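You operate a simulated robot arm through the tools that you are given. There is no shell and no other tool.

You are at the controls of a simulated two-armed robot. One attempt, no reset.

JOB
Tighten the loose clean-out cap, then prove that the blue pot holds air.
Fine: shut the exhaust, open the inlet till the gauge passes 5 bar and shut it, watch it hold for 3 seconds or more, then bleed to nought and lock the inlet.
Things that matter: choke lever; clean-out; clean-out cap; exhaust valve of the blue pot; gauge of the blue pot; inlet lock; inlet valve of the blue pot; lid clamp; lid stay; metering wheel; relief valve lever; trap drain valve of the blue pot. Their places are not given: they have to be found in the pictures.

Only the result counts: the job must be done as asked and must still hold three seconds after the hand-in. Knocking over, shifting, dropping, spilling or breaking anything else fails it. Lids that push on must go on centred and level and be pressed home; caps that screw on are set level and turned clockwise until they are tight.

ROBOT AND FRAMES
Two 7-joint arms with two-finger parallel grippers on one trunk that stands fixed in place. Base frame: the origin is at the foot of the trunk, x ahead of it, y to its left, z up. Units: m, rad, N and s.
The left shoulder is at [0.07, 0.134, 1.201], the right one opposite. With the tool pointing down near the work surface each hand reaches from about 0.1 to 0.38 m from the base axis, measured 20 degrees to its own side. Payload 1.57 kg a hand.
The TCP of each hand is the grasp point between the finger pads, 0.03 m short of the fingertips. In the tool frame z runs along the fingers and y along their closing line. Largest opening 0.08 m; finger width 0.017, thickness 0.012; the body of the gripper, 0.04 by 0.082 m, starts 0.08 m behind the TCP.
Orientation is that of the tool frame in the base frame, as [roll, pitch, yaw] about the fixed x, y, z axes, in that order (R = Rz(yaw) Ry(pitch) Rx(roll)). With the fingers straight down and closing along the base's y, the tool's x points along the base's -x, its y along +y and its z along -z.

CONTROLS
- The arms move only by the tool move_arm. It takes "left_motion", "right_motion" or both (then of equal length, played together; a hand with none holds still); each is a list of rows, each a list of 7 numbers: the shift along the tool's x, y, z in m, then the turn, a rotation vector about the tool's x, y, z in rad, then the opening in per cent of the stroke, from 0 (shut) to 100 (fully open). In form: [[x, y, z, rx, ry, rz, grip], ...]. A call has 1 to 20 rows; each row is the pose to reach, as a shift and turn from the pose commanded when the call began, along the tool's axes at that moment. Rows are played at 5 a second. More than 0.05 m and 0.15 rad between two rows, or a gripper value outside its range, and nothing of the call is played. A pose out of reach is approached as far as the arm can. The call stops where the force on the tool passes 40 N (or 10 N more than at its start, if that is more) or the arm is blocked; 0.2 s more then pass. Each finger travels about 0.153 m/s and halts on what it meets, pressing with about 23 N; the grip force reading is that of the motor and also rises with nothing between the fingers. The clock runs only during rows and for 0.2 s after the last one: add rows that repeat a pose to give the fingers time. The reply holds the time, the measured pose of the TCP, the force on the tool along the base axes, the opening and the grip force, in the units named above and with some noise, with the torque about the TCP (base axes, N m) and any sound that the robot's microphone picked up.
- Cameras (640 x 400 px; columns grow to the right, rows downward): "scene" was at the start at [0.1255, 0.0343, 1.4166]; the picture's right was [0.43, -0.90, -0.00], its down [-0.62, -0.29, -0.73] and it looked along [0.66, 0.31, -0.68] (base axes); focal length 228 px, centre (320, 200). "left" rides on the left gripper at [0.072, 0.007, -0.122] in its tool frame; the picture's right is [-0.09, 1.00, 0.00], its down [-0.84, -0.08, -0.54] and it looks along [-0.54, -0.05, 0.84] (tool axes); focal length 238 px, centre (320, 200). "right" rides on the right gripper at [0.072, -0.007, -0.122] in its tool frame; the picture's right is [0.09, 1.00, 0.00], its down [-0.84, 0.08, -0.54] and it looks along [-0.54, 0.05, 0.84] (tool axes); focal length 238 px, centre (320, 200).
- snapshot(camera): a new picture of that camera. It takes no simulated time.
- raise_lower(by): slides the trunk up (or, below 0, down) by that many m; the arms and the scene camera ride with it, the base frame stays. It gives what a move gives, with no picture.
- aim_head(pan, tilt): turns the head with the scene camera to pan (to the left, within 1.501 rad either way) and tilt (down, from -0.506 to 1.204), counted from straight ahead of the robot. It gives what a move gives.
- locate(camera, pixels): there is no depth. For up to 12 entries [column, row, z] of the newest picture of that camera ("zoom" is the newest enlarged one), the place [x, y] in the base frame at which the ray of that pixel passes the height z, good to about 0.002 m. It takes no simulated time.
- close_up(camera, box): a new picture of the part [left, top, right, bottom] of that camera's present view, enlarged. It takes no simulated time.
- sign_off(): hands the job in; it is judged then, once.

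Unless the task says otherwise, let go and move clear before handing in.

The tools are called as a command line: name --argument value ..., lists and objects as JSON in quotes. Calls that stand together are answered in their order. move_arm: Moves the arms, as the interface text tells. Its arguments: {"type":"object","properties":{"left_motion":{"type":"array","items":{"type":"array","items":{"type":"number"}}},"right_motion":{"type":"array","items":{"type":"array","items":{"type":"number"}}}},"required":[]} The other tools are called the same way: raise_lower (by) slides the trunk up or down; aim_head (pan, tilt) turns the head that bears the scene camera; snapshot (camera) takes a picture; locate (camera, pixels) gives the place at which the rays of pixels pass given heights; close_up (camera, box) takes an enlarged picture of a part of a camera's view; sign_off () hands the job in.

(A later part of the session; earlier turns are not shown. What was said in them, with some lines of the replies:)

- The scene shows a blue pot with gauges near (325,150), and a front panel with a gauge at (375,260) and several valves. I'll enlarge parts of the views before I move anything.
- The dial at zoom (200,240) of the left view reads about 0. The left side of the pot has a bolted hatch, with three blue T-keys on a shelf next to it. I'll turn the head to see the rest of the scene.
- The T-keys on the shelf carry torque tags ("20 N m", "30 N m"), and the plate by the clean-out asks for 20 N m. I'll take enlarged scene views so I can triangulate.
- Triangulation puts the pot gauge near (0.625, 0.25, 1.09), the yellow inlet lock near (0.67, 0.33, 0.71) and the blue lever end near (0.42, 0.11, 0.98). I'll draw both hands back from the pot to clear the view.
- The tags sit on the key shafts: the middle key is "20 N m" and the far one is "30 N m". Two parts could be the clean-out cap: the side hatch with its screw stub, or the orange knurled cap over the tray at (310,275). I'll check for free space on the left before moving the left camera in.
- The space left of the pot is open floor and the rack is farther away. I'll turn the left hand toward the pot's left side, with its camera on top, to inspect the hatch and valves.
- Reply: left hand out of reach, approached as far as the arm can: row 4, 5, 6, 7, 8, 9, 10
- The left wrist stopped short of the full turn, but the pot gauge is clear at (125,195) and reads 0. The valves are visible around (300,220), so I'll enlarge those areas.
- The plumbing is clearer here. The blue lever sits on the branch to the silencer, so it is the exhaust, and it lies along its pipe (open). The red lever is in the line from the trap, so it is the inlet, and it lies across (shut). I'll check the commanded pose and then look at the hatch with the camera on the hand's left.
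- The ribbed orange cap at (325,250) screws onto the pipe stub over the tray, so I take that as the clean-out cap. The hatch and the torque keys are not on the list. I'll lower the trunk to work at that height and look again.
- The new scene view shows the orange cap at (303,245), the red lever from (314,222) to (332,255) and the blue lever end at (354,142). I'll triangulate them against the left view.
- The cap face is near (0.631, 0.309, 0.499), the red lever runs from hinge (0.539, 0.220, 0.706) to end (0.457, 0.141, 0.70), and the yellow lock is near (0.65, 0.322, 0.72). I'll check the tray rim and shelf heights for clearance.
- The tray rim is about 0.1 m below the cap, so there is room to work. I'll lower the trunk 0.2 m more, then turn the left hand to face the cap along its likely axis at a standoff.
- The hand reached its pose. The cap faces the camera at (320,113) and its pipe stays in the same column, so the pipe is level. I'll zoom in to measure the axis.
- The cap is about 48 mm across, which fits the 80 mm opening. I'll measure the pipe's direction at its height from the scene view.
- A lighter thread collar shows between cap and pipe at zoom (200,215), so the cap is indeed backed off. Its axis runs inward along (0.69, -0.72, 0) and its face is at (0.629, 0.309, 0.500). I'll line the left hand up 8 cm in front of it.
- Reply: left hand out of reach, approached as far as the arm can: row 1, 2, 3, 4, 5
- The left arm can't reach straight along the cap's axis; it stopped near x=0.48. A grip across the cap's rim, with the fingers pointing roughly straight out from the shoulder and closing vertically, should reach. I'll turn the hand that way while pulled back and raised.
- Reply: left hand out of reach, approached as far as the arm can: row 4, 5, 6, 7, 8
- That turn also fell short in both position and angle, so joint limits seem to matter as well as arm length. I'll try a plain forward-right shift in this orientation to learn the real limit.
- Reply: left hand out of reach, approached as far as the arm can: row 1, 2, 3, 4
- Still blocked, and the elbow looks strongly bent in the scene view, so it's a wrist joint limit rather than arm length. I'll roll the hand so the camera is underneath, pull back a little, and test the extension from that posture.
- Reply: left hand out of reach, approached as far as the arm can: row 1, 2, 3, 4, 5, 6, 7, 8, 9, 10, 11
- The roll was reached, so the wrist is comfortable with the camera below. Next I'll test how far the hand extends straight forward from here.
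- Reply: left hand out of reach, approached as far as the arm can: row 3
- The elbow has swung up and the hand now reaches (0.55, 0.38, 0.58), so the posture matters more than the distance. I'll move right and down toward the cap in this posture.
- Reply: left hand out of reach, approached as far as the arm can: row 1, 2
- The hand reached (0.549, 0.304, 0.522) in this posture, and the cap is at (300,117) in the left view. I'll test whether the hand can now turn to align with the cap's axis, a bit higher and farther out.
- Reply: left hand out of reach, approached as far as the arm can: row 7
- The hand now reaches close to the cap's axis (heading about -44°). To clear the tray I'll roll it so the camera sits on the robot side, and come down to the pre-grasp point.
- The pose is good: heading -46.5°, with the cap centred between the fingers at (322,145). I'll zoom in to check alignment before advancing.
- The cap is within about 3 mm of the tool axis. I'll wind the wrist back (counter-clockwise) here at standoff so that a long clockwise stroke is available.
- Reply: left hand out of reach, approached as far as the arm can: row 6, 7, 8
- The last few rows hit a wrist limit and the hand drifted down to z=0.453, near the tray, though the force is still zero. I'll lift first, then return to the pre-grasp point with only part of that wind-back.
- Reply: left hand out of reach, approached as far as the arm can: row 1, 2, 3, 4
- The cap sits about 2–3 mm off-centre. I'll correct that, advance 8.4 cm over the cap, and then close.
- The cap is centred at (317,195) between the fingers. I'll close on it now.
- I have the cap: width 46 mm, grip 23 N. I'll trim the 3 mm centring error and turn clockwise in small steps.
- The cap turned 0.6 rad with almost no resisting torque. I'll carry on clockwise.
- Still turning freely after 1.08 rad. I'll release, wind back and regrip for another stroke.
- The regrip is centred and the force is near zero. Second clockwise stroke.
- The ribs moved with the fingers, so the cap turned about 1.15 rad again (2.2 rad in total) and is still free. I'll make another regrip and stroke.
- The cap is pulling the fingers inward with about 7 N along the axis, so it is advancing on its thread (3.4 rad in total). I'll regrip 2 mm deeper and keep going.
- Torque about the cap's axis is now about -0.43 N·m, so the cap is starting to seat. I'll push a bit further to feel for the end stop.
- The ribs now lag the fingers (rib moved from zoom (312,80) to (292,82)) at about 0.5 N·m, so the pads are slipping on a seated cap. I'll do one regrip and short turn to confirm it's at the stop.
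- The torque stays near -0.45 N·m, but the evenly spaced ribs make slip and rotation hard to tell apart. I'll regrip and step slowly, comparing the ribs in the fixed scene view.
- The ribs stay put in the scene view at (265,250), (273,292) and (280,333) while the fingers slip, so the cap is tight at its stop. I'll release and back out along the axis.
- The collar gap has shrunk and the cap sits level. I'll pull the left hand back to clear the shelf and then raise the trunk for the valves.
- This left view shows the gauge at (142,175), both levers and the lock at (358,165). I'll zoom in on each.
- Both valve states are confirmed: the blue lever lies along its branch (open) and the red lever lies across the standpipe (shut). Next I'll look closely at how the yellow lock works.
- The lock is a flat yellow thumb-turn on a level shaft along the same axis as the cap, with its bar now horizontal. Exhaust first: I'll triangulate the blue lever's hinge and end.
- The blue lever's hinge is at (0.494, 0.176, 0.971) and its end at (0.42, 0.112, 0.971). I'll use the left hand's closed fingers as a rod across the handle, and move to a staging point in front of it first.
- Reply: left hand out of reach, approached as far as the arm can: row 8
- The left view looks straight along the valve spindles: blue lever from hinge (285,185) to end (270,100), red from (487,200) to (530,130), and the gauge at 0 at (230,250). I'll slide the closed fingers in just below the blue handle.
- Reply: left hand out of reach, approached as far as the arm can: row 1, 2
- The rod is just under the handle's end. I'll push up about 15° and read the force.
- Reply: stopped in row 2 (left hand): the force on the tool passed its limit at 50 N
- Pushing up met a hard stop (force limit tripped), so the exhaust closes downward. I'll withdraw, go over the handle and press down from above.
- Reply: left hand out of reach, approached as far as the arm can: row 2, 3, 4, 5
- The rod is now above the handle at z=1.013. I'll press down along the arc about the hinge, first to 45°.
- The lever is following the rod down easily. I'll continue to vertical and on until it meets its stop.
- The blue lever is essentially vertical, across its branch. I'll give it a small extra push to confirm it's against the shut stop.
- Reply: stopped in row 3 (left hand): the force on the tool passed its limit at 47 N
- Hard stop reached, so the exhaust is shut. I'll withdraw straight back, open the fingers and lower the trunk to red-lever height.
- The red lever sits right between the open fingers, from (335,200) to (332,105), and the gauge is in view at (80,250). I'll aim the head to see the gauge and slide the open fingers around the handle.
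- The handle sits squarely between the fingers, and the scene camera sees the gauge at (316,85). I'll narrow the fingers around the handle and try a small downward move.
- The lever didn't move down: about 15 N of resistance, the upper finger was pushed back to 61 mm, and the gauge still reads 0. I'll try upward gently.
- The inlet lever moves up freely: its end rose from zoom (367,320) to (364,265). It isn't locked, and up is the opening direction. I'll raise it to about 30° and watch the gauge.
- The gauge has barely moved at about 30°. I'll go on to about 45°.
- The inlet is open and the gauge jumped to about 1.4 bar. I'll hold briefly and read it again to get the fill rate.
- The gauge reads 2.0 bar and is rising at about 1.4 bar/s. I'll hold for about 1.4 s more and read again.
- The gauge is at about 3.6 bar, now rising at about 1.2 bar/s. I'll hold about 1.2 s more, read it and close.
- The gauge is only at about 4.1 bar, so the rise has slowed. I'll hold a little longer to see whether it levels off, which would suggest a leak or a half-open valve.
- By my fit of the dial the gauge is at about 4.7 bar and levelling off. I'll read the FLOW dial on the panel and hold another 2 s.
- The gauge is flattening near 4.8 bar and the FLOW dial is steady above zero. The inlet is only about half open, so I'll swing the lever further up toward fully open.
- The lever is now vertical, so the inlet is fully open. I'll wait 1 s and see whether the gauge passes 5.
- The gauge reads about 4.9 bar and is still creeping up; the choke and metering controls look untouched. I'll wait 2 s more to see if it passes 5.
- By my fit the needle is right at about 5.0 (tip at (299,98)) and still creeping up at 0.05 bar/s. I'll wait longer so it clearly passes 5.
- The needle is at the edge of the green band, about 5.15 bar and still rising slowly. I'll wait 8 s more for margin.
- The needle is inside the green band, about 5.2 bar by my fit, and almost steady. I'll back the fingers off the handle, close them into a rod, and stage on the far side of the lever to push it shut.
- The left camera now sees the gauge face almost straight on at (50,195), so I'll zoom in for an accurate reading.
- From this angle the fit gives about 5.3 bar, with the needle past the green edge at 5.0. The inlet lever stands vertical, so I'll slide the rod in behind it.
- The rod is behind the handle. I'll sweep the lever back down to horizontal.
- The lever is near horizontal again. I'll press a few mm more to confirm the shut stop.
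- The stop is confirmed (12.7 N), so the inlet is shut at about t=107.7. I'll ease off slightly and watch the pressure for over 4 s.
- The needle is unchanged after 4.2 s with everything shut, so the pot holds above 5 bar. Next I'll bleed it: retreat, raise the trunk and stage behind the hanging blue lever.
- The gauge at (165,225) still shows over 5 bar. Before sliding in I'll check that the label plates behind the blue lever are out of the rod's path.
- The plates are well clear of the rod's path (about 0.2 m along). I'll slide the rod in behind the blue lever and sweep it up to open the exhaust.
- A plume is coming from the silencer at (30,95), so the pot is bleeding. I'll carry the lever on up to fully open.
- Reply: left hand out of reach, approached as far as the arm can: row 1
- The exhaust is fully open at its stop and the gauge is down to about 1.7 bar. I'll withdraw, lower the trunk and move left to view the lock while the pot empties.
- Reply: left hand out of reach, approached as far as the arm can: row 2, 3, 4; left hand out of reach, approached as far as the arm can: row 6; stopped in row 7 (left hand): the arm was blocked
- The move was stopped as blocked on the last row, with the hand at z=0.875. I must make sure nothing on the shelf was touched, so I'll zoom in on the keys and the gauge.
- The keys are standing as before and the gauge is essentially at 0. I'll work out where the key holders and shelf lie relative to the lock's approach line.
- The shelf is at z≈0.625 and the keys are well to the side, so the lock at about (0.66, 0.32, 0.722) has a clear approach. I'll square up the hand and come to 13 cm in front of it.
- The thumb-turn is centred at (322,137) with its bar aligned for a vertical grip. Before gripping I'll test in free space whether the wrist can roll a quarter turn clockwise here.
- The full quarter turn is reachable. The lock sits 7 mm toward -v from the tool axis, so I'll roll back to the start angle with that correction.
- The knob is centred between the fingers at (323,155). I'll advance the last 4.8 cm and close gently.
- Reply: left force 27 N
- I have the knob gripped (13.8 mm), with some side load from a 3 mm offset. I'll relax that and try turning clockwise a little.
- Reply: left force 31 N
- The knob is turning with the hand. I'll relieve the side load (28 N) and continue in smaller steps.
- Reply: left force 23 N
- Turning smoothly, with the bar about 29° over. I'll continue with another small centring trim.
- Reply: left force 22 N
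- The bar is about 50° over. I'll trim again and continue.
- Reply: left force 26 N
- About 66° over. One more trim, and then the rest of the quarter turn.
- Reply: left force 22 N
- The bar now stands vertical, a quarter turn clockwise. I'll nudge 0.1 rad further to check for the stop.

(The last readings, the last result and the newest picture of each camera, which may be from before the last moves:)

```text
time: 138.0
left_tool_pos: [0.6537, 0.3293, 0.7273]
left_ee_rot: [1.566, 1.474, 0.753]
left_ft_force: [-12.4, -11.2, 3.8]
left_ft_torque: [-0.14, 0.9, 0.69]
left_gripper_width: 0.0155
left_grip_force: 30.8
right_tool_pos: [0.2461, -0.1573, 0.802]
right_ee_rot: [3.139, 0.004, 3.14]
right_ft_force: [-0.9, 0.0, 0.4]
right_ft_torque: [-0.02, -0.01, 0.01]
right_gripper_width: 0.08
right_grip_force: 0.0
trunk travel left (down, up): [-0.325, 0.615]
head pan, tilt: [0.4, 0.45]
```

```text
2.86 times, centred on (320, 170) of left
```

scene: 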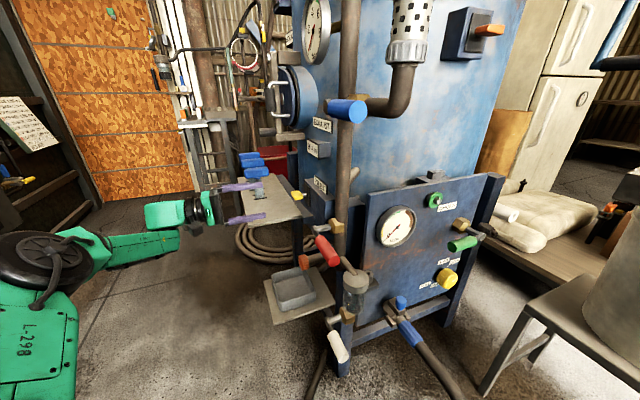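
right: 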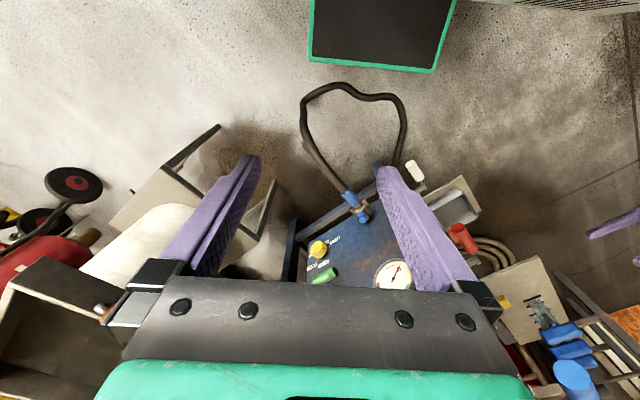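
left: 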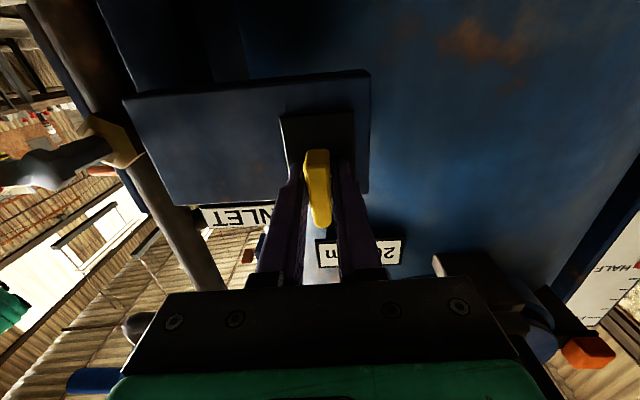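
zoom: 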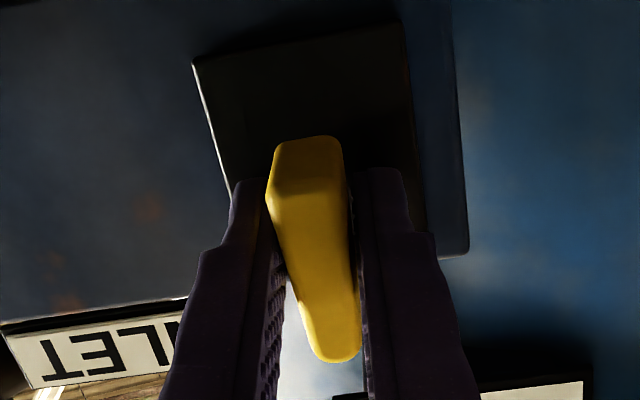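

Torque jumped to about -0.75 N·m and the bar didn't move, so the lock is at its stop: locked. I'll ease back, release, withdraw and then check every state.

move_arm --left_motion '[[0, 0, 0, 0, 0, -0.1, 0], [0, 0, 0, 0, 0, -0.1, 40], [0, 0, 0, 0, 0, -0.1, 80], [0, 0, 0, 0, 0, -0.1, 80], [0, 0, -0.03, 0, 0, -0.1, 80], [0, 0, -0.07, 0, 0, -0.1, 80], [0, 0, -0.11, 0, 0, -0.1, 80], [0, 0, -0.14, 0, 0, -0.1, 80]]'

snapshot --camera "scene"

snapshot --camera "left"

close_up --camera "scene" --box '[220, 150, 380, 290]'

```text
time: 139.8
left_tool_pos: [0.5574, 0.434, 0.7238]
left_ee_rot: [-1.766, 1.564, -2.581]
left_ft_force: [0.2, -0.8, 0.2]
left_ft_torque: [0.03, 0.01, -0.02]
left_gripper_width: 0.0642
left_grip_force: 0.1
right_tool_pos: [0.2483, -0.1561, 0.8014]
right_ee_rot: [3.141, 0.002, 3.141]
right_ft_force: [0.1, 0.5, -0.6]
right_ft_torque: [-0.01, -0.03, 0.0]
right_gripper_width: 0.0801
right_grip_force: 0.1
trunk travel left (down, up): [-0.325, 0.615]
head pan, tilt: [0.4, 0.45]
```

```text
taken
```

scene: 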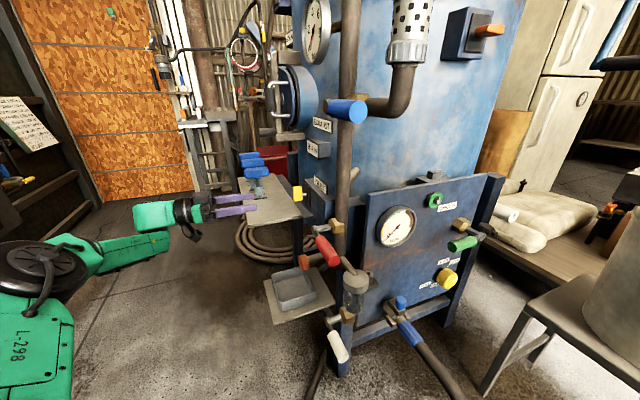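

```text
taken
```

left: 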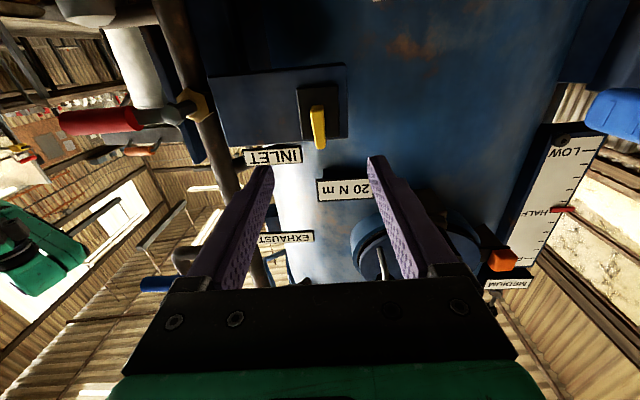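

```text
2.86 times, centred on (300, 220) of scene
```

zoom: 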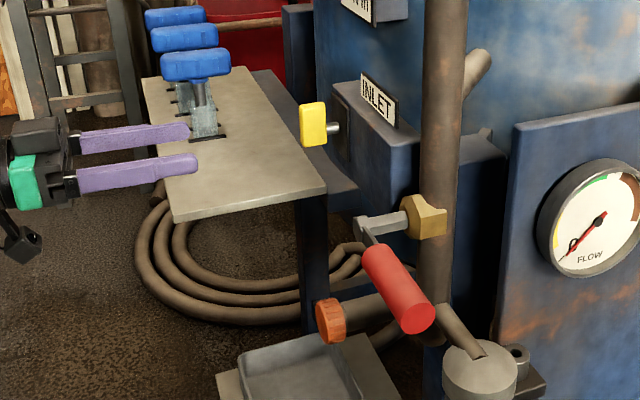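

The lock bar is vertical, the red lever is across (shut), the exhaust is open and FLOW is back at 0. I'll confirm the gauge and cap, then pull the hand further away.

move_arm --left_motion '[[0, 0, -0.02, 0, 0, 0, 80], [0, 0, -0.04, 0, 0, 0, 80], [0, 0, -0.06, 0, 0, 0, 80]]'

aim_head --pan 0.4 --tilt 0.3

close_up --camera "scene" --box '[290, 30, 370, 150]'

snapshot --camera "scene"

```text
time: 140.6
left_tool_pos: [0.5163, 0.4756, 0.7235]
left_ee_rot: [-1.675, 1.564, -2.491]
left_ft_force: [0.6, -0.4, -0.2]
left_ft_torque: [-0.01, -0.02, -0.01]
left_gripper_width: 0.064
left_grip_force: 0.1
right_tool_pos: [0.2482, -0.1553, 0.8013]
right_ee_rot: [3.14, 0.001, 3.14]
right_ft_force: [-0.5, 0.9, -0.4]
right_ft_torque: [0.02, 0.01, 0.01]
right_gripper_width: 0.0799
right_grip_force: 0.0
trunk travel left (down, up): [-0.325, 0.615]
head pan, tilt: [0.4, 0.45]
```

```text
time: 141.3
left_tool_pos: [0.5168, 0.4769, 0.7251]
left_ee_rot: [-1.726, 1.564, -2.538]
left_ft_force: [0.8, -0.6, 0.2]
left_ft_torque: [-0.01, 0.01, -0.02]
left_gripper_width: 0.064
left_grip_force: 0.0
right_tool_pos: [0.2482, -0.1548, 0.8005]
right_ee_rot: [3.139, 0.002, -3.141]
right_ft_force: [0.4, 0.0, 0.1]
right_ft_torque: [-0.02, 0.03, -0.02]
right_gripper_width: 0.0798
right_grip_force: 0.1
trunk travel left (down, up): [-0.325, 0.615]
head pan, tilt: [0.4, 0.3]
```

```text
3.33 times, centred on (330, 90) of scene
```

zoom: 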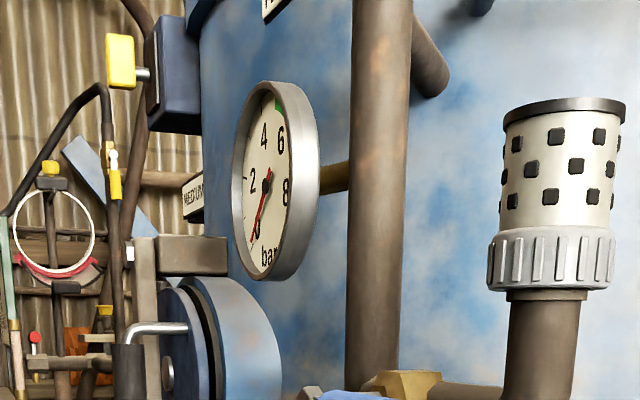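

```text
taken
```

scene: 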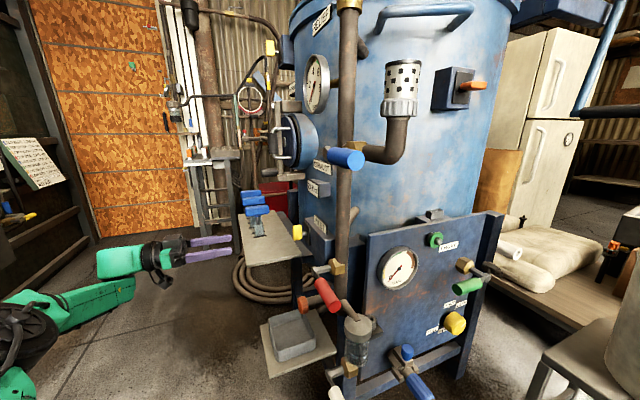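

The gauge is back at 0, the silencer plume is gone and the lock bar stands vertical. The red lever is shut, the cap is tight, the keys are undisturbed and both hands are clear, so I'll hand the job in.

sign_off

```text
The job is handed in.
```

The clean-out cap is tight and the blue pot held its air. I handed the job in with the gauge at nought and the inlet locked; the hand-in only confirmed receipt, so I have no verdict yet.

- **Clean-out cap:** I took the ribbed orange cap over the tray to be the clean-out cap. I turned it clockwise over several strokes until it stopped moving and the fingers slipped on it at about 0.5 N·m.
- **Not used:** I left the side hatch and the torque keys alone. There is a "20 N m" plate near the hatch, but the job didn't list the hatch or the keys.
- **Pressure test:** With the exhaust shut, I opened the inlet until the gauge read about 5.3 bar by my reading, then shut it. The last half bar came slowly: it crept from about 4.8 to 5.3 over roughly 18 seconds.
- **Hold:** The needle did not move over about 4 seconds with everything shut.
- **Bleed and lock:** I opened the exhaust and the gauge fell to nought. I then turned the yellow inlet lock a quarter turn clockwise to its stop.

The exhaust is left open and the inlet lever is shut. I knocked nothing over. The left arm was stopped once as "blocked" near the key shelf, but the keys looked undisturbed afterwards. Both hands are clear of the pot.
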